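You operate a simulated robot arm through the tools that you are given. There is no shell and no other tool. Be economical: measure what you need, move in short steps, check, and stop when the job is done.

The job below is to be done with a simulated two-armed robot. You get a single attempt, and the scene is never put back.

Task
Test the 20 ohm resistor forward, throw the lever, test it in reverse.
Fine: black plug into B2 first; black button held down till the meter stands, 0.15 A at FWD, -0.15 A at REV; lever back at FWD; no orange flag. All other pegs, plugs, probes, cells, spools, bulbs and markers stay put.

The check looks at the end state, three seconds after you hand in, the way a careful person would. Anything else that was tipped, shoved, dropped, spilled or broken makes it a failure.

Robot
Two 7-joint arms with two-finger parallel grippers on one trunk, on a base that drives. Base frame: it is fixed to the floor where the robot stands at the start and does not move with it; the origin is under the middle of the robot, x ahead of it, y to its left, z up; the surface under the hand at the start is at about z = 835. Readings come in mm, degrees, newtons and seconds.
The left shoulder is at the start at [45, 101, 1110], the right one opposite. With the tool pointing down near the work surface each hand reaches from about 240 to 520 mm from the robot's upright axis, wherever it stands, measured 20 degrees to its own side. Places, roughly: black button on the plug board [400, -100, 800]; black peg [4500, 3250, 750]; black plug on the plug board (3x3x4 cm) [500, 0, 800]; black probe [4500, 2750, 750]; blue cell [4750, 2000, 750]; blue spool [4500, 0, 750]; brown cell [4250, 500, 750]; brown peg [4500, 250, 750]; brown probe [4750, 500, 750]; green cell [4750, 2000, 750]; green marker [4500, -250, 750]; green peg [4250, 0, 750]; green spool [4500, 250, 750]; grey cell [4250, 250, 750]; grey peg [4500, 0, 750]; grey spool [4250, 250, 750]. Payload 2.4 kg a hand.
The TCP of each hand is the grasp point between the finger pads, 24 mm short of the fingertips. In the tool frame z runs along the fingers and y along their closing line. The gripper opens to 68 mm. The fingers are 17 mm wide and 10 mm thick; the gripper's body (40 by 70 mm) begins 41 mm behind the TCP.
Orientation is that of the tool frame in the base frame, as a unit quaternion [x, y, z, w]. With the fingers straight down and closing along the base's y, the tool's x points along the base's -x, its y along +y and its z along -z.

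Tools
- The arms move only by the tool step_arm. It takes "left_deltas", "right_deltas" or both (then of equal length, played together; a hand with none holds still); each is a list that holds one entry, the list of rows, each a list of 7 numbers: the shift along the tool's x, y, z in mm, then the turn, a rotation vector about the tool's x, y, z in degrees, then the opening in per cent of the stroke, from 0 (shut) to 100 (fully open). In form: [[[x, y, z, rx, ry, rz, claw], ...]]. A call has 1 to 20 rows; each row shifts and turns the commanded pose from where the row before left it, along the tool's axes as they then stand. Rows are played at 5 a second. More than 50 mm and 8.6 degrees between two rows, or a gripper value outside its range, and nothing of the call is played. Where a pose cannot be reached the arm comes as near as it can. A force on the tool above 40 N (or 10 N above the force at the start of the call, whichever is more), or a blocked arm, ends the call early, and 0.2 s more pass. Each finger travels about 72 mm/s and halts on what it meets, pressing with about 23 N; the grip force reading is that of the motor and also rises with nothing between the fingers. The clock runs only during rows and for 0.2 s after the last one: add rows that do not move to give the fingers time. The reply holds the time, the measured pose of the TCP, the force on the tool along the base axes, the opening and the grip force, in the units named above and with some noise, with the torque about the TCP (base axes, N m) and any sound that the robot's microphone picked up.
- Cameras (640 x 400 px; columns grow to the right, rows downward): "scene" is now at [131.5, -27, 1281.5]; the picture's right is [-0.30, -0.95, 0.00], its down [-0.46, 0.14, -0.88] and it looks along [0.84, -0.27, -0.48] (base axes); focal length 214 px, centre (320, 200). "left" rides on the left gripper at [84, -11, -75] in its tool frame; the picture's right is [0.13, 0.99, 0.00], its down [-0.60, 0.08, -0.79] and it looks along [-0.79, 0.10, 0.61] (tool axes); focal length 251 px, centre (320, 200). "right" rides on the right gripper at [84, 11, -75] in its tool frame; the picture's right is [-0.13, 0.99, 0.00], its down [-0.60, -0.08, -0.79] and it looks along [-0.79, -0.10, 0.61] (tool axes); focal length 251 px, centre (320, 200). There is no depth. A picture from a camera that has moved, and an enlarged one, comes with that camera's place and axes in the base frame and with its lens.
- capture(camera): a new picture of that camera. No time passes.
- raise_lower(by): slides the trunk up (or, below 0, down) by that many mm; the arms and the scene camera ride with it, the base frame stays. It gives what a move gives, with no picture.
- roll_base(legs): drives the robot by 1 to 6 legs, each [ahead, left, turn to the left] in mm, mm and degrees, along the robot's own axes; the way and the turn of a leg run together, so that a leg with both is an arc; at most 1500 mm and 180 degrees a leg. The arms and the cameras ride along, it lands a little off, and it stops where it bumps. It gives what a move gives.
- pan_tilt(pan, tilt): turns the head with the scene camera to pan (to the left, within 86 degrees either way) and tilt (down, from -29 to 69), counted from straight ahead of the robot. It gives what a move gives.
- inspect(camera, box): a new picture of the part [left, top, right, bottom] of that camera's present view, enlarged. No time passes.
- finish_job(): hands the job in; it is judged then, once.

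Go step by step. Nothing tells you exact positions but the pictures and the camera data: compare them with the known pose of the tool, close in by small moves and look again before you grip or let go. The budget is 120 turns and 100 pictures, counting those below and the enlarged ones. Unless the task says otherwise, let go and move clear before handing in, and close with one line.

The tools are called after "Request:" as a command line: name --argument value ..., lists and objects as JSON in quotes. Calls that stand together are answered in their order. step_arm: Moves the arms, as the interface text tells. Its arguments: {"type":"object","properties":{"left_deltas":{"type":"array","items":{"type":"array","items":{"type":"array","items":{"type":"number"}}}},"right_deltas":{"type":"array","items":{"type":"array","items":{"type":"array","items":{"type":"number"}}}}},"required":[]} The other tools are called the same way: raise_lower (by) slides the trunk up or down; roll_base (legs) drives the base; pan_tilt (pan, tilt) turns the head that bears the scene camera; capture (camera) takes a picture; inspect (camera, box) takes an enlarged picture of a part of a camera's view; finish_job () hands the job in.

At the start:

```text
t: 0.0
left_position: [276.3, -4.8, 1208.8]
left_ee_rot: [0.0, 1.0, -0.001, -0.002]
left_force: [0.9, -0.7, -0.3]
left_moment: [-0.01, -0.02, 0.01]
left_opening: 68.0
left_gripper_force: 0.1
right_position: [248.7, -211.7, 1136.9]
right_ee_rot: [0.001, 1.0, -0.001, 0.0]
right_force: [0.3, -0.1, 0.2]
right_moment: [-0.05, 0.03, 0.0]
right_opening: 68.2
right_gripper_force: 0.1
trunk travel left (down, up): [-325.0, 524.0]
robot x, y, heading: [-3.1, 0.7, -0.2]
head pan, tilt: [-17.6, 28.5]
```

scene: 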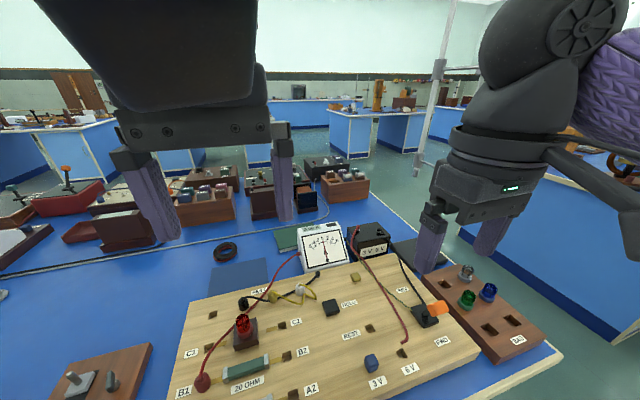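
right: 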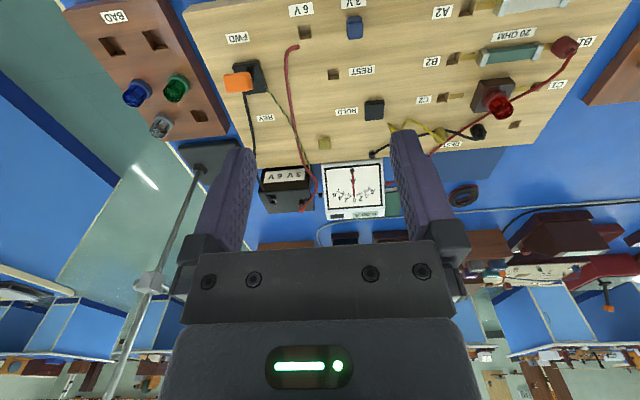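
left: 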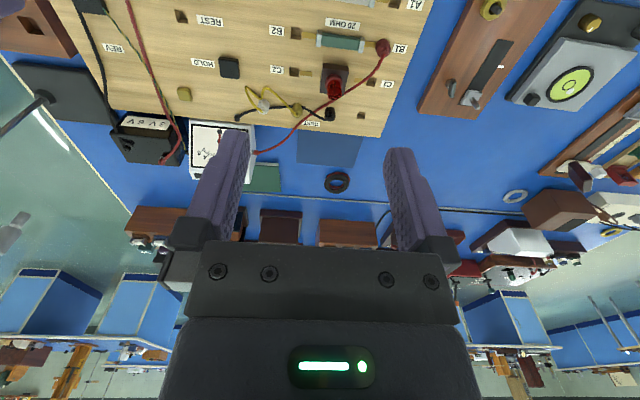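

The plug board lies in front of me with the meter at its far side, and the lever with an orange handle on the right. I'll look closer at the board first.

Request:
inspect --camera "scene" --box '[160, 220, 400, 400]'

Request:
inspect --camera "right" --box '[180, 0, 600, 230]'

Request:
inspect --camera "left" --box '[60, 0, 440, 200]'

```text
2.22 times, centred on (280, 310) of scene
camera zoom: at [131.5, -27.0, 1281.5], right [-0.3, -0.95, 0.0], down [-0.46, 0.14, -0.88], along [0.84, -0.27, -0.48], focal length 477 px, centre (409, -44)
```

zoom: 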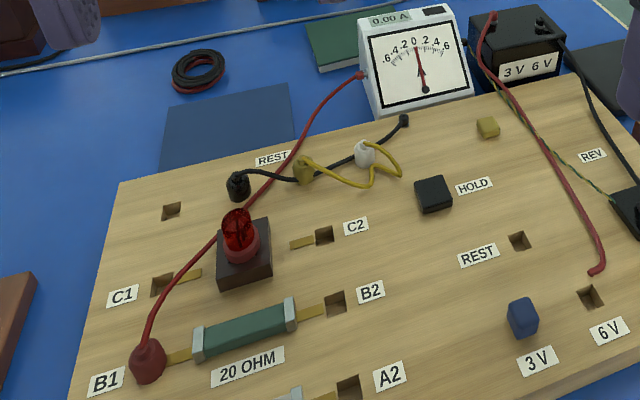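

```text
1.52 times, centred on (390, 115) of right
camera zoom: at [164.1, -200.8, 1213.0], right [0.13, 0.99, 0.0], down [0.6, -0.08, 0.79], along [0.79, -0.1, -0.61], focal length 383 px, centre (213, 330)
```

zoom: 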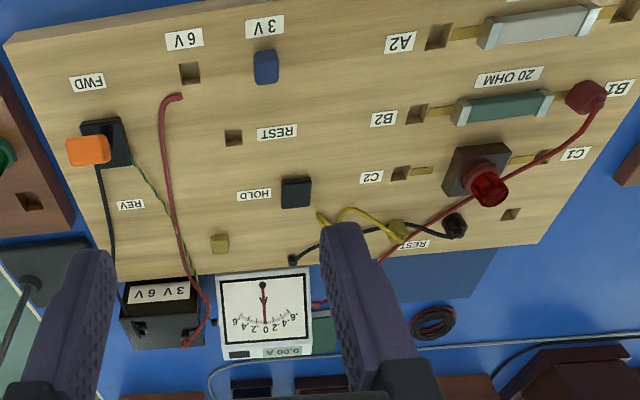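

```text
1.68 times, centred on (250, 100) of left
camera zoom: at [191.6, -16.0, 1283.6], right [-0.13, 0.99, 0.0], down [0.6, 0.08, 0.79], along [0.79, 0.1, -0.61], focal length 424 px, centre (438, 368)
```

zoom: 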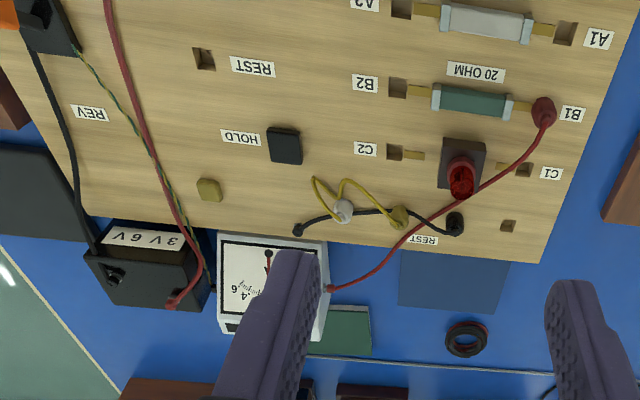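

Triangulating gives: plug about [472, 38, 855], B2 hole [351, -35, 835], HOLD button [412, -143], and lever handle about [317, -327, 893]. I'll bring the left hand near the plug for a closer look.

Request:
step_arm --left_deltas '[[[-15.7, 5.7, 41.5, 0, 0, 0, 100], [-15.7, 5.7, 41.5, 0, 0, 0, 100], [-15.7, 5.7, 41.5, 0, 0, 0, 100], [-15.7, 5.7, 41.5, 0, 0, 0, 100], [-15.7, 5.7, 41.5, 0, 0, 0, 100], [-15.7, 5.7, 41.5, 0, 0, 0, 100], [0, 0, 0, 0, 0, 0, 100]]]'

Request:
capture --camera "left"

Request:
capture --camera "scene"

```text
t: 1.6
left_position: [369.3, 29.6, 958.0]
left_ee_rot: [0.0, 1.0, 0.0, 0.0]
left_force: [0.1, 0.1, 0.5]
left_moment: [0.0, -0.03, -0.01]
left_opening: 68.0
left_gripper_force: 0.1
right_position: [246.8, -211.8, 1140.1]
right_ee_rot: [0.0, 1.0, -0.001, 0.0]
right_force: [-0.4, -0.5, 0.2]
right_moment: [0.02, 0.02, -0.03]
right_opening: 67.8
right_gripper_force: 0.0
trunk travel left (down, up): [-325.0, 524.0]
robot x, y, heading: [-4.2, -2.0, 0.1]
head pan, tilt: [-17.6, 28.5]
```

```text
93 pictures are left
camera left: at [285.7, 17.3, 1033.2], right [-0.13, 0.99, 0.0], down [0.6, 0.08, 0.79], along [0.79, 0.1, -0.61], focal length 251 px, centre (320, 200)
```

left: 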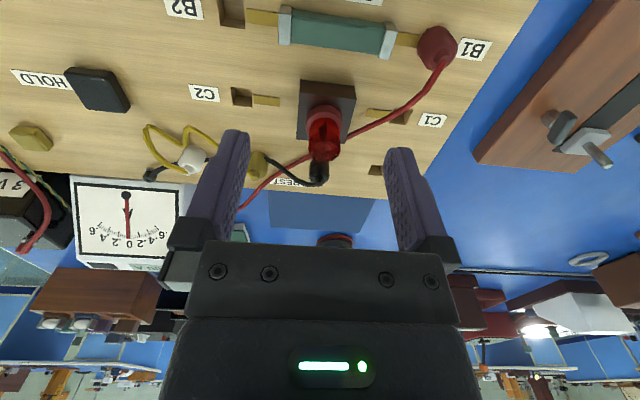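

```text
92 pictures are left
camera scene: at [131.6, -27.0, 1281.5], right [-0.3, -0.95, 0.0], down [-0.46, 0.14, -0.88], along [0.84, -0.27, -0.48], focal length 214 px, centre (320, 200)
```

scene: 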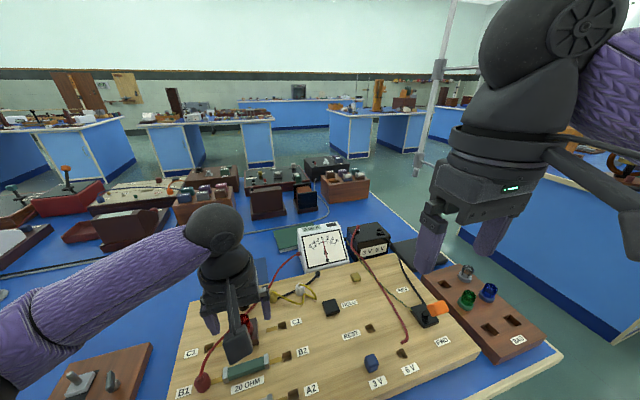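

The bulb hides the plug from here, so I'll move above the plug, staying high.

Request:
step_arm --left_deltas '[[[-34, 2.8, 0, 0, 0, 0, 75], [-34, 2.8, 0, 0, 0, 0, 75], [-34, 2.8, 0, 0, 0, 0, 75], [0, 0, 15, 0, 0, 0, 75], [0, 0, 0, 0, 0, 0, 75]]]'

Request:
capture --camera "left"

Request:
inspect --camera "scene" --box '[200, 260, 360, 360]'

```text
t: 2.8
left_position: [474.0, 36.5, 944.0]
left_ee_rot: [0.0, 1.0, 0.001, 0.0]
left_force: [0.5, 0.9, -0.6]
left_moment: [-0.02, 0.01, 0.0]
left_opening: 50.9
left_gripper_force: 0.1
right_position: [249.4, -211.5, 1138.8]
right_ee_rot: [0.0, 1.0, -0.001, 0.0]
right_force: [1.1, 0.1, 0.5]
right_moment: [0.04, -0.01, 0.03]
right_opening: 67.7
right_gripper_force: 0.0
trunk travel left (down, up): [-325.0, 524.0]
robot x, y, heading: [1.4, -0.0, 0.2]
head pan, tilt: [-17.6, 28.5]
```

```text
91 pictures are left
camera left: at [388.7, 26.0, 1018.6], right [-0.13, 0.99, 0.0], down [0.6, 0.08, 0.79], along [0.79, 0.1, -0.61], focal length 251 px, centre (320, 200)
```

left: 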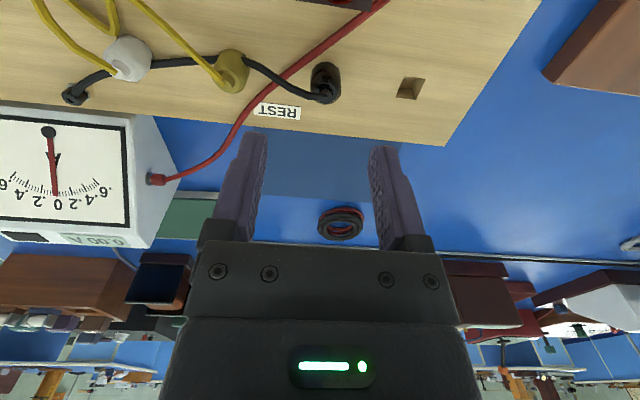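

```text
4.00 times, centred on (280, 310) of scene
camera zoom: at [131.6, -26.9, 1281.5], right [-0.3, -0.95, 0.0], down [-0.46, 0.14, -0.88], along [0.84, -0.27, -0.48], focal length 858 px, centre (480, -240)
```

zoom: 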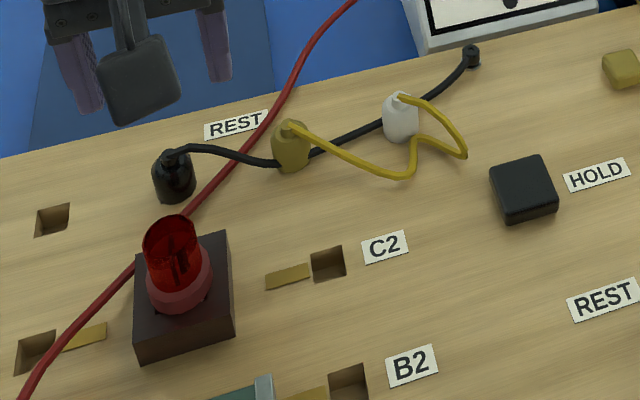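

The plug body is about 21 mm across at [471, 40], top near z = 878. The red lead passes diagonally beside it, so I'll turn the hand 45° so the fingers close parallel to that lead, then look again.

Request:
step_arm --left_deltas '[[[0.5, 0.6, 0, 0, 0, -7.5, 75], [0.5, 0.6, 0, 0, 0, -7.5, 75], [0.5, 0.6, 0, 0, 0, -7.5, 75], [0.5, 0.6, 0, 0, 0, -7.5, 75], [0.5, 0.6, 0, 0, 0, -7.5, 75], [0, 0, 0, 0, 0, -7.5, 75], [0, 0, 15, 0, 0, 0, 75], [0, 0, 0, 0, 0, 0, 75]]]'

Request:
capture --camera "left"

Request:
inspect --camera "scene" --box '[200, 260, 360, 360]'

```text
t: 4.6
left_position: [468.7, 39.9, 928.7]
left_ee_rot: [-0.383, 0.924, 0.0, 0.0]
left_force: [0.3, -0.6, 0.3]
left_moment: [-0.03, 0.01, 0.01]
left_opening: 51.2
left_gripper_force: 0.1
right_position: [249.0, -211.6, 1139.2]
right_ee_rot: [0.0, 1.0, -0.001, 0.0]
right_force: [-0.3, 0.5, 0.1]
right_moment: [0.0, 0.01, 0.01]
right_opening: 67.8
right_gripper_force: 0.0
trunk travel left (down, up): [-325.0, 524.0]
robot x, y, heading: [-2.0, -0.6, 0.4]
head pan, tilt: [-17.6, 28.5]
```

```text
89 pictures are left
camera left: at [416.7, -26.9, 1004.6], right [-0.79, 0.61, 0.0], down [0.37, 0.48, 0.79], along [0.48, 0.63, -0.61], focal length 251 px, centre (320, 200)
```

left: 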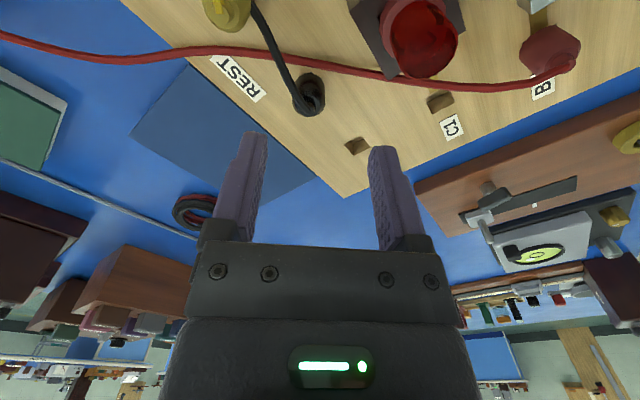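

```text
4.00 times, centred on (280, 310) of scene
camera zoom: at [131.6, -27.0, 1281.5], right [-0.3, -0.95, 0.0], down [-0.46, 0.14, -0.88], along [0.84, -0.27, -0.48], focal length 858 px, centre (480, -240)
```

zoom: 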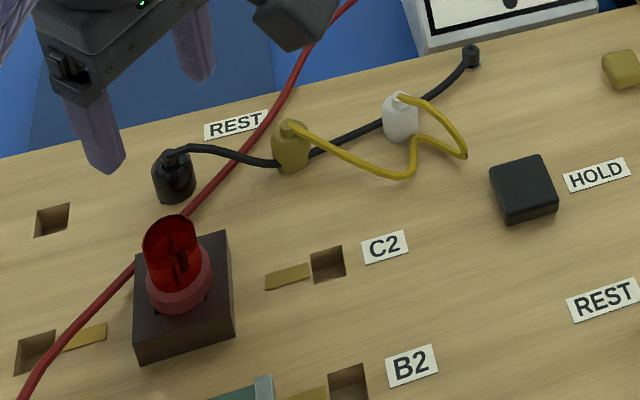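

The plug sits about 5 mm off along the closing line. I'll correct that and go partway down.

Request:
step_arm --left_deltas '[[[0, -5.5, 0, 0, 0, 0, 75], [0, 0, 15, 0, 0, 0, 75], [0, 0, 15, 0, 0, 0, 75], [0, 0, 0, 0, 0, 0, 75], [0, 0, 0, 0, 0, 0, 75]]]'

Request:
capture --camera "left"

Request:
inspect --camera "scene" --box '[200, 260, 360, 360]'

```text
t: 5.8
left_position: [472.8, 37.6, 898.8]
left_ee_rot: [-0.383, 0.924, 0.0, 0.0]
left_force: [0.1, -0.5, -0.2]
left_moment: [0.03, 0.02, 0.02]
left_opening: 50.8
left_gripper_force: 0.0
right_position: [248.3, -211.7, 1137.9]
right_ee_rot: [0.0, 1.0, -0.002, 0.0]
right_force: [-0.5, -0.3, 0.2]
right_moment: [-0.02, 0.02, 0.0]
right_opening: 67.9
right_gripper_force: 0.0
trunk travel left (down, up): [-325.0, 524.0]
robot x, y, heading: [0.8, 3.9, 0.0]
head pan, tilt: [-17.6, 28.5]
```

```text
87 pictures are left
camera left: at [421.4, -30.4, 974.0], right [-0.79, 0.61, 0.0], down [0.37, 0.48, 0.79], along [0.48, 0.63, -0.61], focal length 251 px, centre (320, 200)
```

left: 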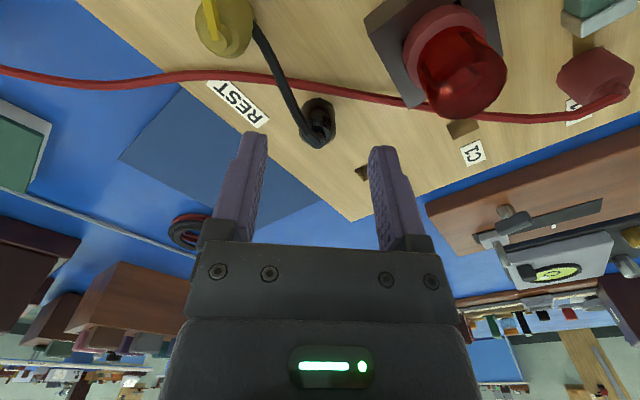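

```text
4.00 times, centred on (280, 310) of scene
camera zoom: at [131.6, -27.0, 1281.5], right [-0.3, -0.95, 0.0], down [-0.46, 0.14, -0.88], along [0.84, -0.27, -0.48], focal length 858 px, centre (480, -240)
```

zoom: 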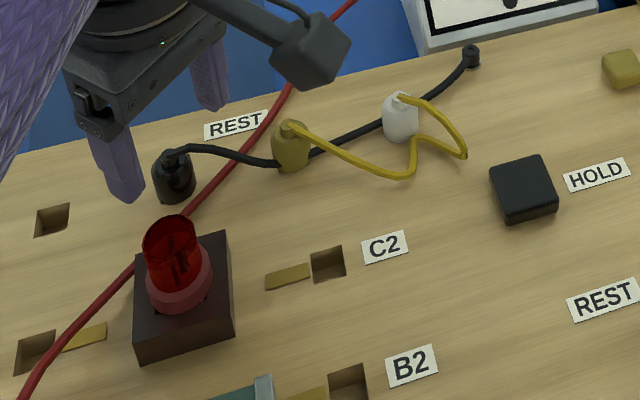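

Now the plug is centred between the fingers. I'll descend and close.

Request:
step_arm --left_deltas '[[[0, 0, 14, 0, 0, 0, 75], [0, 0, 14, 0, 0, 0, 75], [0, 0, 0, 0, 0, 0, 75], [0, 0, 0, 0, 0, 0, 20], [0, 0, 0, 0, 0, 0, 20], [0, 0, 0, 0, 0, 0, 20], [0, 0, 0, 0, 0, 0, 20]]]'

Request:
capture --camera "left"

Request:
inspect --camera "scene" --box '[200, 260, 360, 360]'

```text
t: 7.4
left_position: [472.4, 37.6, 868.7]
left_ee_rot: [-0.382, 0.924, 0.001, 0.0]
left_force: [0.4, 0.3, 1.0]
left_moment: [0.02, 0.0, 0.01]
left_opening: 20.4
left_gripper_force: 22.8
right_position: [248.8, -212.2, 1139.1]
right_ee_rot: [0.001, 1.0, -0.001, 0.0]
right_force: [0.0, 0.0, 0.3]
right_moment: [0.03, -0.01, 0.02]
right_opening: 67.9
right_gripper_force: 0.1
trunk travel left (down, up): [-325.0, 524.0]
robot x, y, heading: [-0.4, 1.2, -0.1]
head pan, tilt: [-17.6, 28.5]
```

```text
85 pictures are left
camera left: at [420.2, -30.3, 944.8], right [-0.79, 0.61, 0.0], down [0.37, 0.48, 0.79], along [0.48, 0.63, -0.61], focal length 251 px, centre (320, 200)
```

left: 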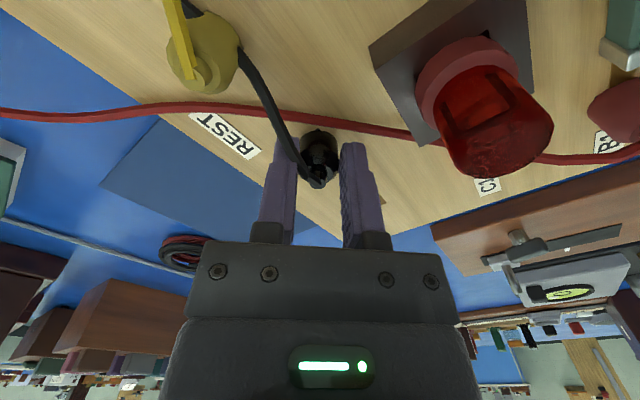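

```text
4.00 times, centred on (280, 310) of scene
camera zoom: at [131.6, -27.0, 1281.5], right [-0.3, -0.95, 0.0], down [-0.46, 0.14, -0.88], along [0.84, -0.27, -0.48], focal length 858 px, centre (480, -240)
```

zoom: 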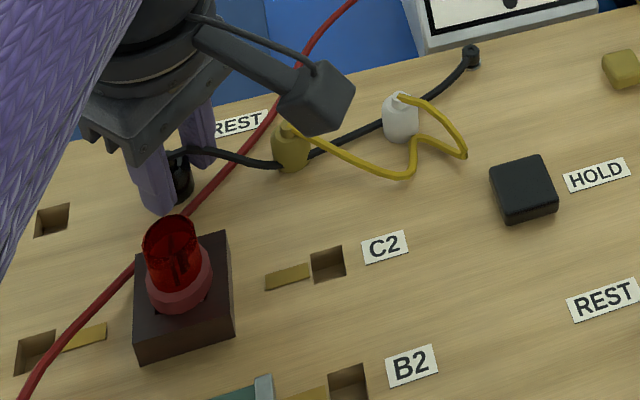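

The plug is held (20 mm). Now lifting it straight up slowly.

Request:
step_arm --left_deltas '[[[0, 0, -8, 0, 0, 0, 20], [0, 0, -10, 0, 0, 0, 20], [0, 0, -12, 0, 0, 0, 20], [0, 0, -15, 0, 0, 0, 20], [0, 0, -15, 0, 0, 0, 20], [0, 0, 0, 0, 0, 0, 20]]]'

Request:
capture --camera "left"

Request:
inspect --camera "scene" --box '[200, 240, 360, 340]'

```text
t: 8.8
left_position: [472.2, 36.4, 931.1]
left_ee_rot: [-0.383, 0.924, 0.0, -0.001]
left_force: [0.0, -0.2, -0.2]
left_moment: [0.0, 0.0, -0.03]
left_opening: 20.4
left_gripper_force: 23.1
right_position: [249.1, -212.2, 1137.9]
right_ee_rot: [0.001, 1.0, -0.001, 0.0]
right_force: [0.1, -0.5, 0.6]
right_moment: [0.01, -0.02, 0.03]
right_opening: 68.3
right_gripper_force: 0.0
trunk travel left (down, up): [-325.0, 524.0]
robot x, y, heading: [0.5, 1.0, -0.0]
head pan, tilt: [-17.6, 28.5]
```

```text
83 pictures are left
camera left: at [420.1, -30.7, 1006.5], right [-0.79, 0.61, 0.0], down [0.37, 0.48, 0.79], along [0.48, 0.63, -0.61], focal length 251 px, centre (320, 200)
```

left: 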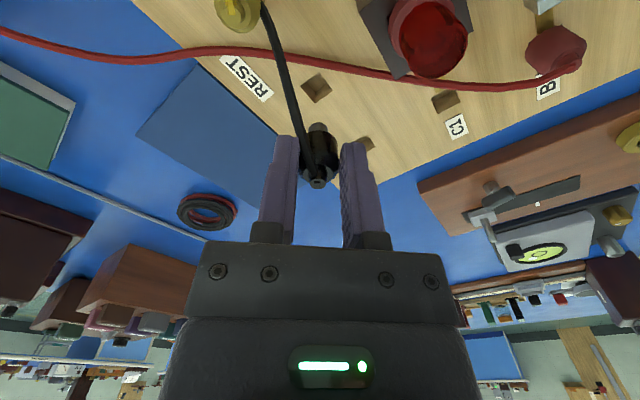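

```text
4.00 times, centred on (280, 290) of scene
camera zoom: at [131.6, -27.0, 1281.5], right [-0.3, -0.95, 0.0], down [-0.46, 0.14, -0.88], along [0.84, -0.27, -0.48], focal length 858 px, centre (480, -160)
```

zoom: 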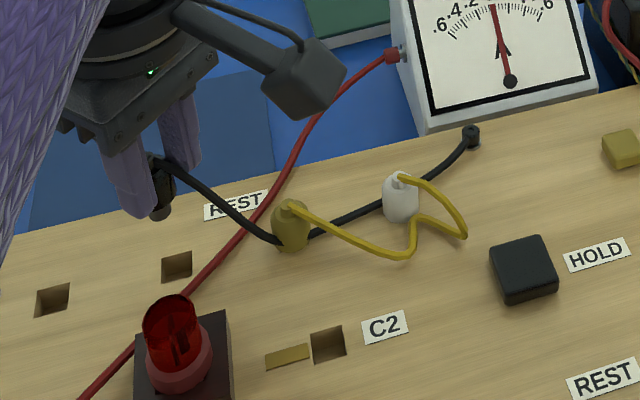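

The plug is out and the REST hole gives me a calibration (hole at picture (316, 88) in the hand camera with TCP z = 931). I'll carry it high to above B2 and compare.

Request:
step_arm --left_deltas '[[[0, 0, -25, 0, 0, 0, 20], [28, 7.4, 0, 0, 0, 0, 20], [28, 7.4, 0, 0, 0, 0, 20], [28, 7.4, 0, 0, 0, 0, 20], [28, 7.4, 0, 0, 0, 0, 20], [28, 7.4, 0, 0, 0, 0, 20], [0, 0, 0, 0, 0, 0, 20], [0, 0, 25, 0, 0, 0, 20], [0, 0, 0, 0, 0, 0, 20]]]'

Request:
capture --camera "left"

Request:
inspect --camera "scene" --box '[200, 280, 360, 380]'

```text
t: 10.8
left_position: [348.0, -36.1, 932.2]
left_ee_rot: [-0.382, 0.924, 0.001, 0.0]
left_force: [-0.4, 0.2, -0.6]
left_moment: [0.01, -0.01, -0.04]
left_opening: 20.0
left_gripper_force: 22.9
right_position: [247.2, -211.5, 1137.4]
right_ee_rot: [0.0, 1.0, 0.0, 0.0]
right_force: [-0.3, -0.5, 0.2]
right_moment: [0.01, 0.04, 0.02]
right_opening: 68.0
right_gripper_force: 0.0
trunk travel left (down, up): [-325.0, 524.0]
robot x, y, heading: [-1.5, 1.8, 0.1]
head pan, tilt: [-17.6, 28.5]
```

```text
81 pictures are left
camera left: at [294.9, -104.1, 1007.5], right [-0.79, 0.61, 0.0], down [0.37, 0.48, 0.79], along [0.48, 0.63, -0.61], focal length 251 px, centre (320, 200)
```

left: 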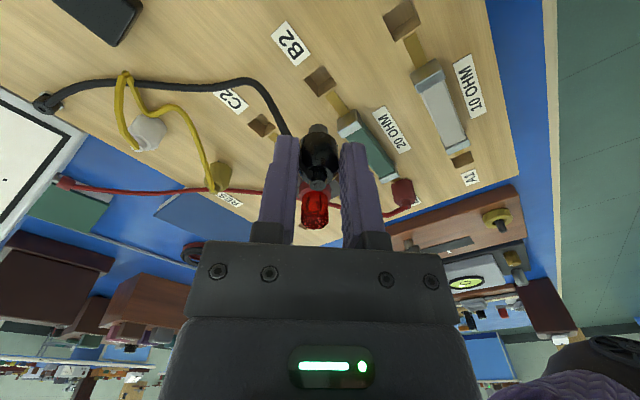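

```text
4.00 times, centred on (280, 330) of scene
camera zoom: at [131.6, -27.0, 1281.5], right [-0.3, -0.95, 0.0], down [-0.46, 0.14, -0.88], along [0.84, -0.27, -0.48], focal length 858 px, centre (480, -320)
```

zoom: 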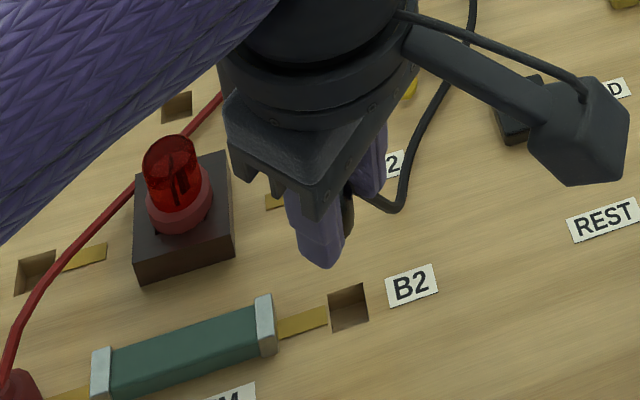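

Request:
inspect --camera "left" --box '[270, 50, 370, 150]'

```text
4.00 times, centred on (320, 100) of left
camera zoom: at [294.9, -104.1, 1007.5], right [-0.79, 0.61, 0.0], down [0.37, 0.48, 0.79], along [0.48, 0.63, -0.61], focal length 1006 px, centre (320, 600)
```

zoom: 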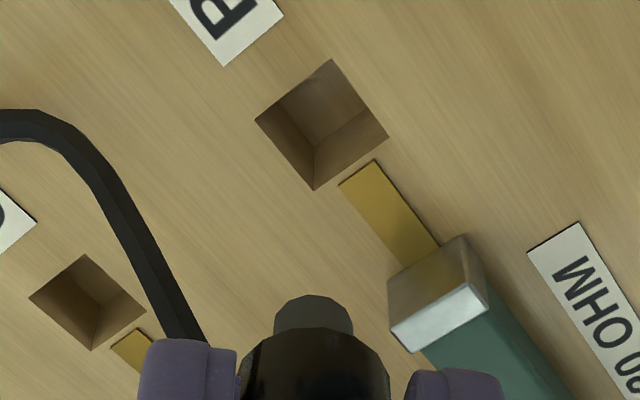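

The B2 hole sits about 4.5 mm off along tool x and 2.5 mm along tool y from the calibrated spot. I'll correct and lower partway.

Request:
step_arm --left_deltas '[[[4.4, 2.5, 0, 0, 0, 0, 20], [0, 0, 10, 0, 0, 0, 20], [0, 0, 12, 0, 0, 0, 20], [0, 0, 0, 0, 0, 0, 20], [0, 0, 0, 0, 0, 0, 20]]]'

Request:
inspect --camera "left" --box '[240, 60, 400, 160]'

Request:
inspect --camera "scene" --box '[240, 300, 320, 350]'

```text
t: 12.0
left_position: [342.0, -37.5, 908.9]
left_ee_rot: [-0.383, 0.924, 0.001, -0.001]
left_force: [0.2, 0.2, -0.2]
left_moment: [0.0, 0.0, -0.03]
left_opening: 20.2
left_gripper_force: 22.8
right_position: [248.6, -211.2, 1138.9]
right_ee_rot: [0.001, 1.0, -0.001, 0.001]
right_force: [-0.6, -0.2, 0.0]
right_moment: [0.02, -0.02, -0.04]
right_opening: 67.9
right_gripper_force: 0.0
trunk travel left (down, up): [-325.0, 524.0]
robot x, y, heading: [4.2, -2.3, 0.2]
head pan, tilt: [-17.6, 28.5]
```

```text
4.00 times, centred on (320, 110) of left
camera zoom: at [290.0, -105.9, 984.9], right [-0.79, 0.61, 0.0], down [0.37, 0.48, 0.79], along [0.48, 0.63, -0.61], focal length 1006 px, centre (320, 560)
```

zoom: 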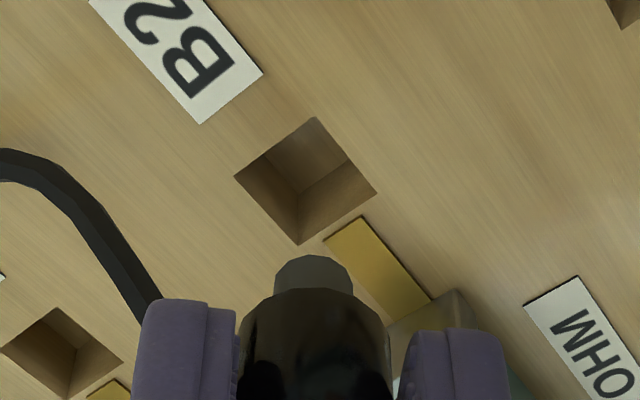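

```text
8.00 times, centred on (280, 325) of scene
camera zoom: at [131.6, -27.0, 1281.5], right [-0.3, -0.95, 0.0], down [-0.46, 0.14, -0.88], along [0.84, -0.27, -0.48], focal length 1716 px, centre (640, -800)
```

zoom: 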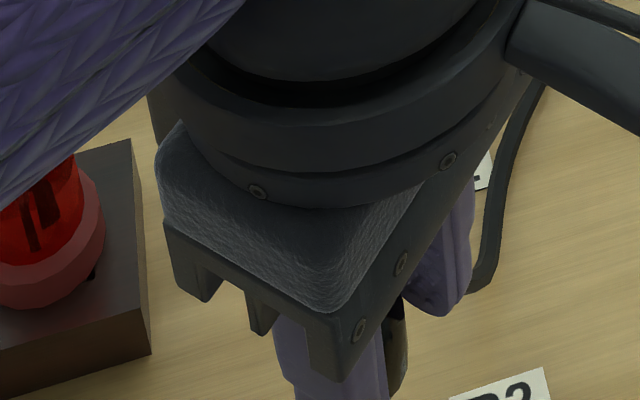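

Pin and hole agree along tool x. Across they differ by about 1.5 mm, so I'll correct that and lower further.

Request:
step_arm --left_deltas '[[[-0.5, -1.5, 0, 0, 0, 0, 20], [0, 0, 8, 0, 0, 0, 20], [0, 0, 6, 0, 0, 0, 20], [0, 0, 0, 0, 0, 0, 20], [0, 0, 0, 0, 0, 0, 20]]]'

Request:
inspect --camera "left" --box '[240, 70, 400, 170]'

```text
t: 13.2
left_position: [344.2, -39.3, 895.2]
left_ee_rot: [-0.382, 0.924, 0.001, -0.001]
left_force: [-0.1, 0.2, -0.1]
left_moment: [0.0, 0.0, -0.01]
left_opening: 20.2
left_gripper_force: 22.8
right_position: [248.6, -210.7, 1138.4]
right_ee_rot: [-0.001, 1.0, -0.001, 0.0]
right_force: [0.7, 0.4, -0.2]
right_moment: [0.04, -0.02, 0.0]
right_opening: 67.8
right_gripper_force: 0.0
trunk travel left (down, up): [-325.0, 524.0]
robot x, y, heading: [-2.5, 1.9, 0.0]
head pan, tilt: [-17.6, 28.5]
```

```text
4.00 times, centred on (320, 120) of left
camera zoom: at [292.1, -106.3, 970.4], right [-0.79, 0.61, 0.0], down [0.37, 0.48, 0.79], along [0.48, 0.63, -0.61], focal length 1006 px, centre (320, 520)
```

zoom: 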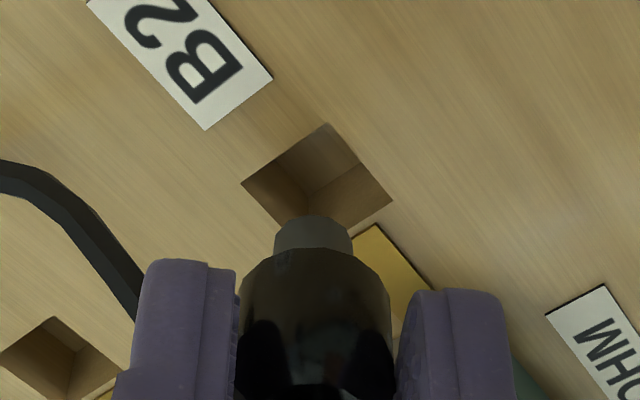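

The pin and hole are aligned, so I'm lowering it in.

Request:
step_arm --left_deltas '[[[0, 0.4, 5, 0, 0, 0, 20], [0, 0, 5, 0, 0, 0, 20], [0, 0, 4, 0, 0, 0, 20], [0, 0, 4, 0, 0, 0, 20], [0, 0, 3, 0, 0, 0, 20], [0, 0, 3, 0, 0, 0, 20], [0, 0, 0, 0, 0, 0, 20]]]'

Request:
inspect --camera "left" --box '[240, 80, 400, 180]'

```text
t: 14.8
left_position: [343.6, -39.1, 870.5]
left_ee_rot: [-0.383, 0.924, 0.001, -0.001]
left_force: [0.4, -0.3, 0.0]
left_moment: [0.01, 0.01, 0.01]
left_opening: 20.3
left_gripper_force: 22.9
right_position: [248.1, -211.5, 1138.1]
right_ee_rot: [-0.001, 1.0, -0.001, 0.0]
right_force: [-0.5, -0.3, 1.1]
right_moment: [0.01, 0.01, 0.0]
right_opening: 67.7
right_gripper_force: 0.1
trunk travel left (down, up): [-325.0, 524.0]
robot x, y, heading: [1.5, -2.4, 0.1]
head pan, tilt: [-17.6, 28.5]
```

```text
4.00 times, centred on (320, 130) of left
camera zoom: at [291.6, -105.9, 946.4], right [-0.79, 0.61, 0.0], down [0.37, 0.48, 0.79], along [0.48, 0.63, -0.61], focal length 1006 px, centre (320, 480)
```

zoom: 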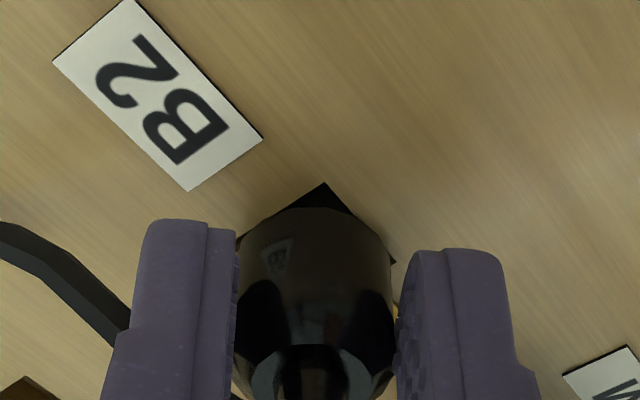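

The pin is in the hole. I'll push down the last few millimetres until contact.

Request:
step_arm --left_deltas '[[[0, 0, 1, 0, 0, 0, 20], [0, 0, 1, 0, 0, 0, 20], [0, 0, 1, 0, 0, 0, 20], [0, 0, 0, 0, 0, 0, 20]]]'

Request:
inspect --camera "left" --box '[240, 80, 400, 180]'

```text
t: 15.8
left_position: [344.1, -38.1, 869.0]
left_ee_rot: [-0.384, 0.923, 0.0, 0.001]
left_force: [1.2, 1.2, 5.6]
left_moment: [0.03, -0.05, 0.04]
left_opening: 20.4
left_gripper_force: 22.9
right_position: [248.5, -211.4, 1138.5]
right_ee_rot: [-0.001, 1.0, 0.0, 0.0]
right_force: [0.3, 0.1, 0.6]
right_moment: [-0.01, 0.04, 0.01]
right_opening: 67.7
right_gripper_force: 0.0
trunk travel left (down, up): [-325.0, 524.0]
robot x, y, heading: [0.4, 2.4, -0.3]
head pan, tilt: [-17.6, 28.5]
```

```text
4.00 times, centred on (320, 130) of left
camera zoom: at [291.6, -105.4, 944.0], right [-0.79, 0.61, 0.0], down [0.37, 0.48, 0.79], along [0.48, 0.63, -0.61], focal length 1006 px, centre (320, 480)
```

zoom: 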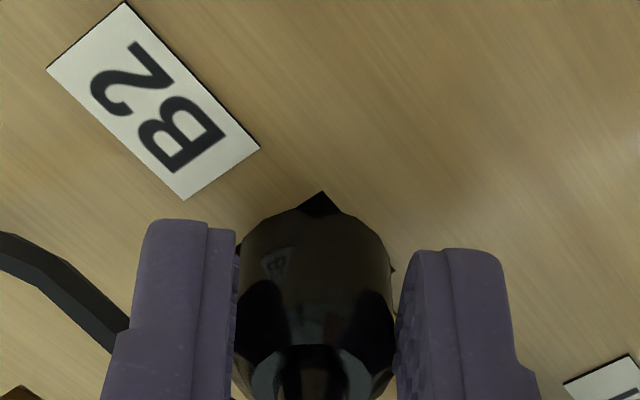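

Contact at seating height: the plug is home. Release gently and rise.

Request:
step_arm --left_deltas '[[[0, 0, -0.8, 0, 0, 0, 20], [0, 0, 0, 0, 0, 0, 35], [0, 0, 0, 0, 0, 0, 50], [0, 0, 0, 0, 0, 0, 55], [0, 0, -10, 0, 0, 0, 55], [0, 0, -20, 0, 0, 0, 55], [0, 0, -30, 0, 0, 0, 55], [0, 0, -30, 0, 0, 0, 55], [0, 0, 0, 0, 0, 0, 55]]]'

Request:
capture --camera "left"

Request:
inspect --camera "right" --box '[180, 0, 600, 230]'

```text
t: 17.8
left_position: [343.6, -36.6, 959.8]
left_ee_rot: [-0.382, 0.924, 0.0, -0.001]
left_force: [-0.2, 0.2, -0.1]
left_moment: [0.0, 0.02, -0.03]
left_opening: 37.4
left_gripper_force: 0.0
right_position: [248.0, -210.8, 1138.6]
right_ee_rot: [0.0, 1.0, -0.001, 0.001]
right_force: [-0.6, 0.0, -0.1]
right_moment: [0.01, 0.0, -0.05]
right_opening: 67.9
right_gripper_force: 0.0
trunk travel left (down, up): [-325.0, 524.0]
robot x, y, heading: [-3.1, -1.1, 0.1]
head pan, tilt: [-17.6, 28.5]
```

```text
73 pictures are left
camera left: at [291.4, -104.3, 1036.2], right [-0.79, 0.61, 0.0], down [0.37, 0.48, 0.79], along [0.48, 0.63, -0.61], focal length 251 px, centre (320, 200)
```

left: 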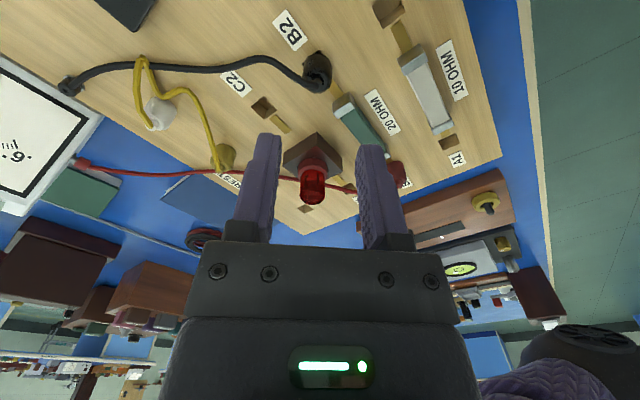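

```text
1.52 times, centred on (390, 115) of right
camera zoom: at [164.1, -200.8, 1213.0], right [0.13, 0.99, 0.0], down [0.6, -0.08, 0.79], along [0.79, -0.1, -0.61], focal length 383 px, centre (213, 330)
```

zoom: 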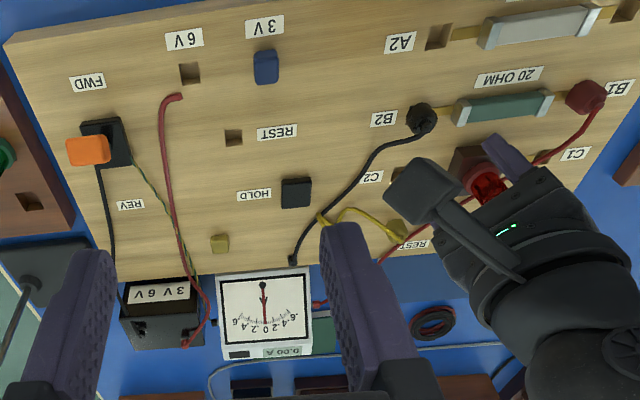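

The plug stands in B2 with nothing disturbed. Next I'll draw the left hand back and bring the right hand, fingers closed, above the HOLD button at about [411, -142].

Request:
step_arm --left_deltas '[[[0, 0, -30, 0, 0, 0, 55], [0, 0, -30, 0, 0, 0, 55], [-20, 33, -10, 0, 0, 0, 55], [-20, 33, -10, 0, 0, 0, 55], [-20, 33, -10, 0, 0, 0, 55], [-20, 33, -10, 0, 0, 0, 55], [-20, 33, -10, 0, 0, 0, 55], [0, 0, 0, 0, 0, 0, 55]]]'

Request:
step_arm --right_deltas '[[[-27.2, 11.5, 36.3, 0, 0, 0, 50], [-27.2, 11.5, 36.3, 0, 0, 0, 0], [-27.2, 11.5, 36.3, 0, 0, 0, 0], [-27.2, 11.5, 36.3, 0, 0, 0, 0], [-27.2, 11.5, 36.3, 0, 0, 0, 0], [-27.2, 11.5, 36.3, 0, 0, 0, 0], [0, 0, 0, 0, 0, 0, 0], [0, 0, 0, 0, 0, 0, 0]]]'

Request:
capture --camera "right"

Request:
capture --camera "scene"

```text
t: 19.6
left_position: [297.8, 153.0, 1069.1]
left_ee_rot: [-0.383, 0.924, 0.0, 0.0]
left_force: [1.7, 0.0, 0.3]
left_moment: [0.01, 0.02, 0.04]
left_opening: 37.5
left_gripper_force: 0.0
right_position: [248.5, -211.6, 1138.9]
right_ee_rot: [0.0, 1.0, -0.001, 0.001]
right_force: [0.5, 0.1, 0.3]
right_moment: [0.01, 0.02, 0.0]
right_opening: 68.1
right_gripper_force: 0.0
trunk travel left (down, up): [-325.0, 524.0]
robot x, y, heading: [-0.1, -3.3, 0.2]
head pan, tilt: [-17.6, 28.5]
```

```text
t: 21.4
left_position: [297.5, 151.8, 1069.3]
left_ee_rot: [-0.383, 0.924, 0.0, 0.0]
left_force: [0.6, -0.4, 0.1]
left_moment: [0.0, 0.01, -0.01]
left_opening: 37.6
left_gripper_force: 0.0
right_position: [411.6, -143.3, 922.4]
right_ee_rot: [0.0, 1.0, -0.001, 0.0]
right_force: [0.9, 0.2, -0.5]
right_moment: [-0.01, -0.01, 0.01]
right_opening: 0.0
right_gripper_force: 23.1
trunk travel left (down, up): [-325.0, 524.0]
robot x, y, heading: [3.4, -0.9, 0.1]
head pan, tilt: [-17.6, 28.5]
```

```text
71 pictures are left
camera right: at [328.0, -132.0, 998.1], right [0.13, 0.99, 0.0], down [0.6, -0.08, 0.79], along [0.79, -0.1, -0.61], focal length 251 px, centre (320, 200)
```

right: 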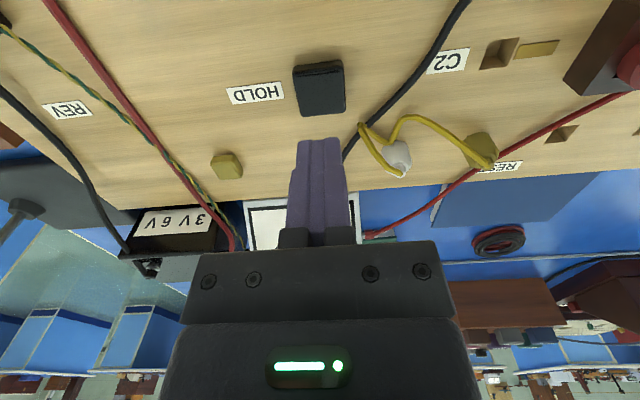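

```text
70 pictures are left
camera scene: at [131.5, -26.9, 1281.5], right [-0.3, -0.95, 0.0], down [-0.46, 0.14, -0.88], along [0.84, -0.27, -0.48], focal length 214 px, centre (320, 200)
```

scene: 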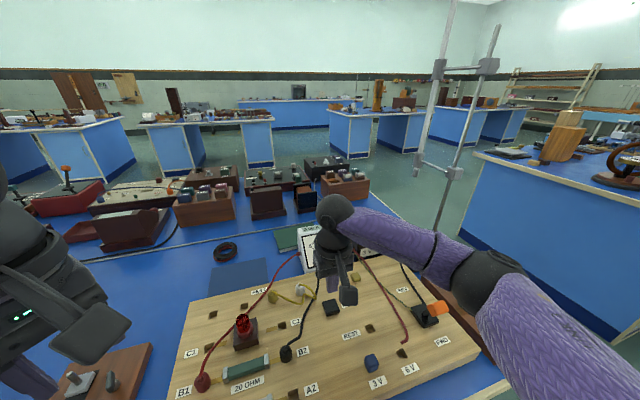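

The right fingertip is above the button. I'll bring the left hand to where its camera sees the meter while I press.

Request:
step_arm --left_deltas '[[[0, 0, 0, 0, 0, 7.5, 55], [0, 0, 0, 0, 0, 7.5, 55], [0, 0, 0, 0, 0, 7.5, 55], [0, 0, 0, 0, 0, 7.5, 55], [0, 0, 0, 0, 0, 7.5, 55], [0, 0, 0, 0, 0, 7.5, 55], [-25.6, -23, 17, 0, 0, 0, 55], [-25.6, -23, 17, 0, 0, 0, 55], [-25.6, -23, 17, 0, 0, 0, 55], [-25.6, -23, 17, 0, 0, 0, 55], [0, 0, 0, 0, 0, 0, 55]]]'

Request:
capture --camera "left"

Request:
inspect --camera "right" --box '[240, 40, 400, 140]'

```text
t: 23.8
left_position: [402.1, 60.3, 1000.8]
left_ee_rot: [0.0, 1.0, 0.001, -0.001]
left_force: [-0.5, -0.1, 0.9]
left_moment: [-0.02, -0.01, 0.03]
left_opening: 37.3
left_gripper_force: 0.0
right_position: [411.7, -142.2, 923.7]
right_ee_rot: [0.0, 1.0, -0.001, 0.001]
right_force: [0.3, 0.7, -0.6]
right_moment: [-0.03, 0.01, 0.04]
right_opening: 0.0
right_gripper_force: 22.9
trunk travel left (down, up): [-325.0, 524.0]
robot x, y, heading: [-0.7, 2.8, 0.2]
head pan, tilt: [-17.6, 28.5]
```

```text
69 pictures are left
camera left: at [316.8, 48.0, 1075.8], right [-0.13, 0.99, 0.0], down [0.6, 0.08, 0.79], along [0.79, 0.1, -0.61], focal length 251 px, centre (320, 200)
```

left: 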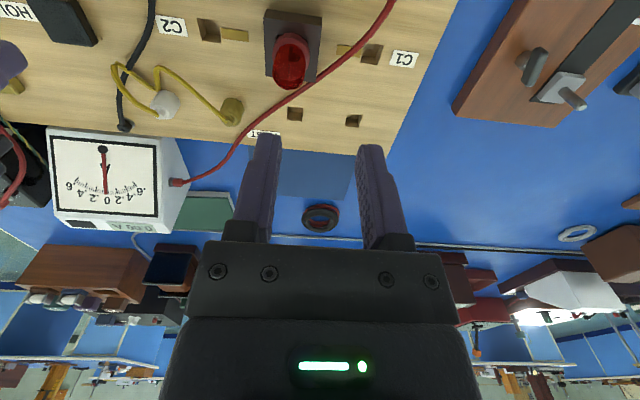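

```text
4.00 times, centred on (320, 90) of right
camera zoom: at [328.1, -132.1, 998.3], right [0.13, 0.99, 0.0], down [0.6, -0.08, 0.79], along [0.79, -0.1, -0.61], focal length 1006 px, centre (320, 640)
```

zoom: 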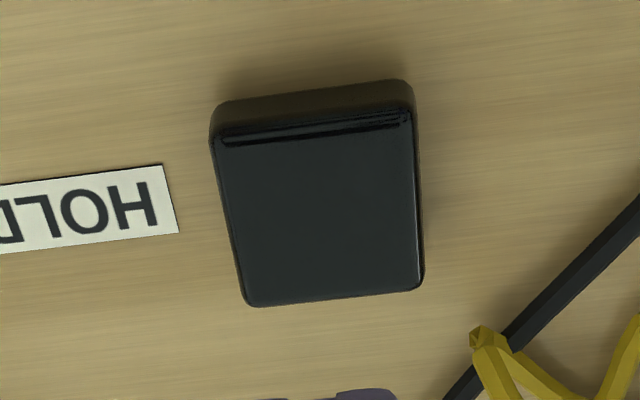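

The left camera sees the meter clearly and the button is centred under the right finger. Descending to near contact, then pressing.

Request:
step_arm --right_deltas '[[[0, 0, 15, 0, 0, 0, 0], [0, 0, 15, 0, 0, 0, 0], [0, 0, 8, 0, 0, 0, 0], [0, 0, 3, 0, 0, 0, 0], [0, 0, 2, 0, 0, 0, 0], [0, 0, 0, 0, 0, 0, 0]]]'

Request:
capture --camera "right"

Request:
inspect --camera "left" --box '[0, 0, 220, 250]'

```text
t: 25.2
left_position: [402.3, 59.4, 1000.7]
left_ee_rot: [0.001, 1.0, 0.0, -0.001]
left_force: [-0.6, 0.7, 0.4]
left_moment: [0.01, -0.03, -0.02]
left_opening: 37.1
left_gripper_force: 0.0
right_position: [411.0, -142.2, 877.6]
right_ee_rot: [0.0, 1.0, -0.001, 0.0]
right_force: [-0.3, 0.1, 0.8]
right_moment: [0.0, -0.03, 0.0]
right_opening: 0.2
right_gripper_force: 23.7
trunk travel left (down, up): [-325.0, 524.0]
robot x, y, heading: [-0.4, 0.8, 0.1]
head pan, tilt: [-17.6, 28.5]
```

```text
67 pictures are left
camera right: at [327.1, -131.7, 952.4], right [0.13, 0.99, 0.0], down [0.6, -0.08, 0.79], along [0.79, -0.1, -0.61], focal length 251 px, centre (320, 200)
```

right: 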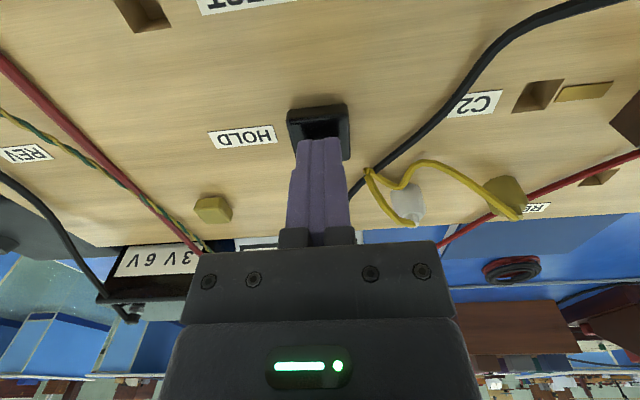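

```text
1.60 times, centred on (110, 125) of left
camera zoom: at [316.6, 48.3, 1076.1], right [-0.13, 0.99, 0.0], down [0.6, 0.08, 0.79], along [0.79, 0.1, -0.61], focal length 402 px, centre (656, 320)
```

zoom: 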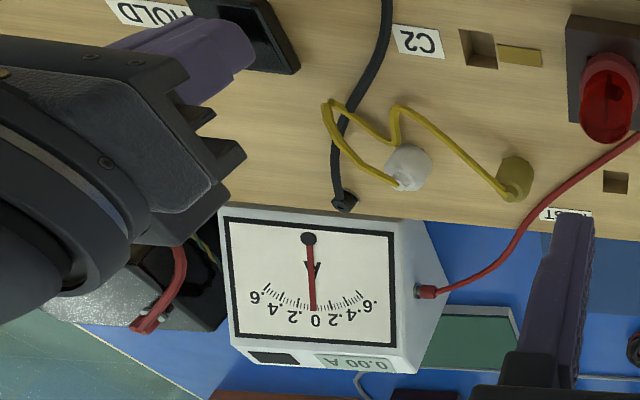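

The tip is just above the button. Pressing in small steps now.

Request:
step_arm --right_deltas '[[[0, 0, 1.5, 0, 0, 0, 0], [0, 0, 1.5, 0, 0, 0, 0], [0, 0, 1, 0, 0, 0, 0], [0, 0, 1, 0, 0, 0, 0], [0, 0, 0, 0, 0, 0, 0]]]'

Request:
inspect --camera "left" --box '[0, 0, 220, 250]'

```text
t: 26.4
left_position: [401.2, 59.6, 1000.4]
left_ee_rot: [0.0, 1.0, 0.0, -0.001]
left_force: [-0.1, -0.3, 0.7]
left_moment: [0.01, 0.04, 0.01]
left_opening: 37.4
left_gripper_force: 0.0
right_position: [411.1, -142.2, 872.2]
right_ee_rot: [0.001, 1.0, 0.001, -0.001]
right_force: [-0.4, -0.6, 1.3]
right_moment: [-0.02, -0.01, 0.0]
right_opening: 0.0
right_gripper_force: 22.8
trunk travel left (down, up): [-325.0, 524.0]
robot x, y, heading: [-2.8, -1.8, -0.2]
head pan, tilt: [-17.6, 28.5]
```

```text
1.60 times, centred on (110, 125) of left
camera zoom: at [316.6, 48.3, 1076.1], right [-0.13, 0.99, 0.0], down [0.6, 0.08, 0.79], along [0.79, 0.1, -0.61], focal length 402 px, centre (656, 320)
```

zoom: 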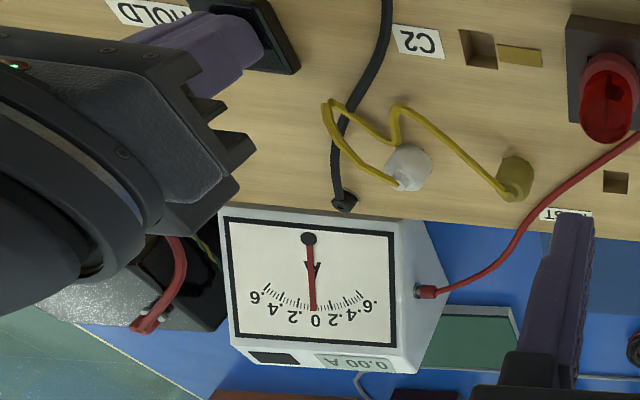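

Request:
step_arm --right_deltas '[[[0, 0, 1, 0, 0, 0, 0], [0, 0, 1, 0, 0, 0, 0], [0, 0, 1, 0, 0, 0, 0], [0, 0, 1, 0, 0, 0, 0], [0, 0, 0, 0, 0, 0, 0]]]'

Request:
inspect --camera "left" --box '[0, 0, 220, 250]'

```text
t: 27.6
left_position: [400.3, 59.2, 1001.0]
left_ee_rot: [0.001, 1.0, 0.0, -0.001]
left_force: [-0.2, -0.3, -0.4]
left_moment: [0.01, 0.02, 0.02]
left_opening: 37.7
left_gripper_force: 0.1
right_position: [412.0, -140.7, 868.0]
right_ee_rot: [0.0, 1.0, -0.001, -0.001]
right_force: [1.0, 0.2, 2.2]
right_moment: [0.01, 0.01, 0.02]
right_opening: 0.0
right_gripper_force: 23.0
trunk travel left (down, up): [-325.0, 524.0]
robot x, y, heading: [0.6, 0.9, 0.1]
head pan, tilt: [-17.6, 28.5]
heard: click
```

```text
1.60 times, centred on (110, 125) of left
camera zoom: at [316.5, 48.3, 1076.1], right [-0.13, 0.99, 0.0], down [0.6, 0.08, 0.79], along [0.79, 0.1, -0.61], focal length 402 px, centre (656, 320)
```

zoom: 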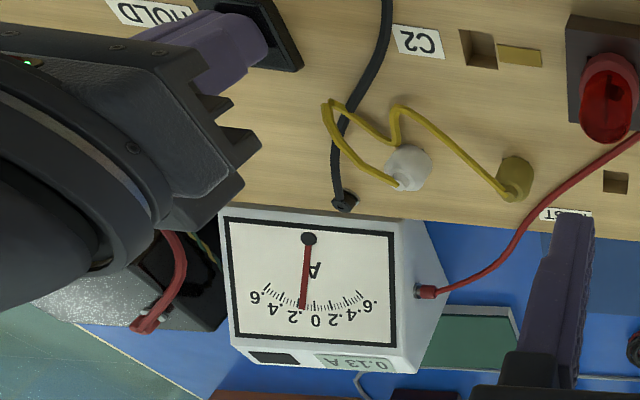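

Click, and the needle is rising (0.13 A). I'll press 1 mm further for margin and hold still until the meter stands.

Request:
step_arm --right_deltas '[[[0, 0, 1, 0, 0, 0, 0], [0, 0, 0, 0, 0, 0, 0], [0, 0, 0, 0, 0, 0, 0], [0, 0, 0, 0, 0, 0, 0], [0, 0, 0, 0, 0, 0, 0], [0, 0, 0, 0, 0, 0, 0], [0, 0, 0, 0, 0, 0, 0], [0, 0, 0, 0, 0, 0, 0], [0, 0, 0, 0, 0, 0, 0], [0, 0, 0, 0, 0, 0, 0], [0, 0, 0, 0, 0, 0, 0], [0, 0, 0, 0, 0, 0, 0], [0, 0, 0, 0, 0, 0, 0], [0, 0, 0, 0, 0, 0, 0], [0, 0, 0, 0, 0, 0, 0], [0, 0, 0, 0, 0, 0, 0]]]'

Request:
inspect --camera "left" --box '[0, 0, 220, 250]'

```text
t: 31.0
left_position: [400.4, 59.4, 1000.5]
left_ee_rot: [0.0, 1.0, 0.0, -0.001]
left_force: [-1.0, 0.2, 0.0]
left_moment: [0.03, 0.03, 0.01]
left_opening: 37.4
left_gripper_force: 0.1
right_position: [411.4, -141.9, 867.9]
right_ee_rot: [-0.001, 1.0, -0.001, 0.0]
right_force: [0.1, 0.8, 1.6]
right_moment: [0.02, 0.02, 0.0]
right_opening: 0.2
right_gripper_force: 23.0
trunk travel left (down, up): [-325.0, 524.0]
robot x, y, heading: [1.6, -0.6, 0.1]
head pan, tilt: [-17.6, 28.5]
```

```text
1.60 times, centred on (110, 125) of left
camera zoom: at [316.5, 48.3, 1076.1], right [-0.13, 0.99, 0.0], down [0.6, 0.08, 0.79], along [0.79, 0.1, -0.61], focal length 402 px, centre (656, 320)
```

zoom: 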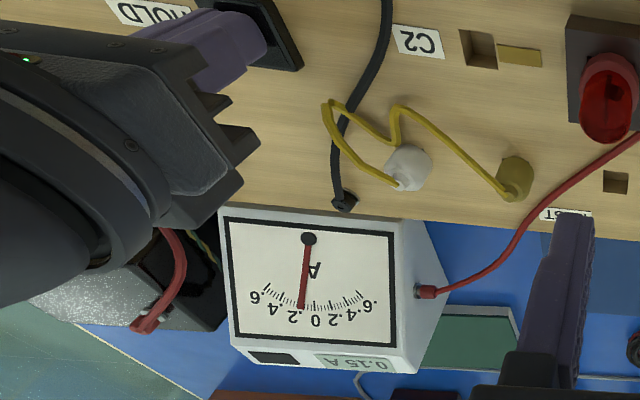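

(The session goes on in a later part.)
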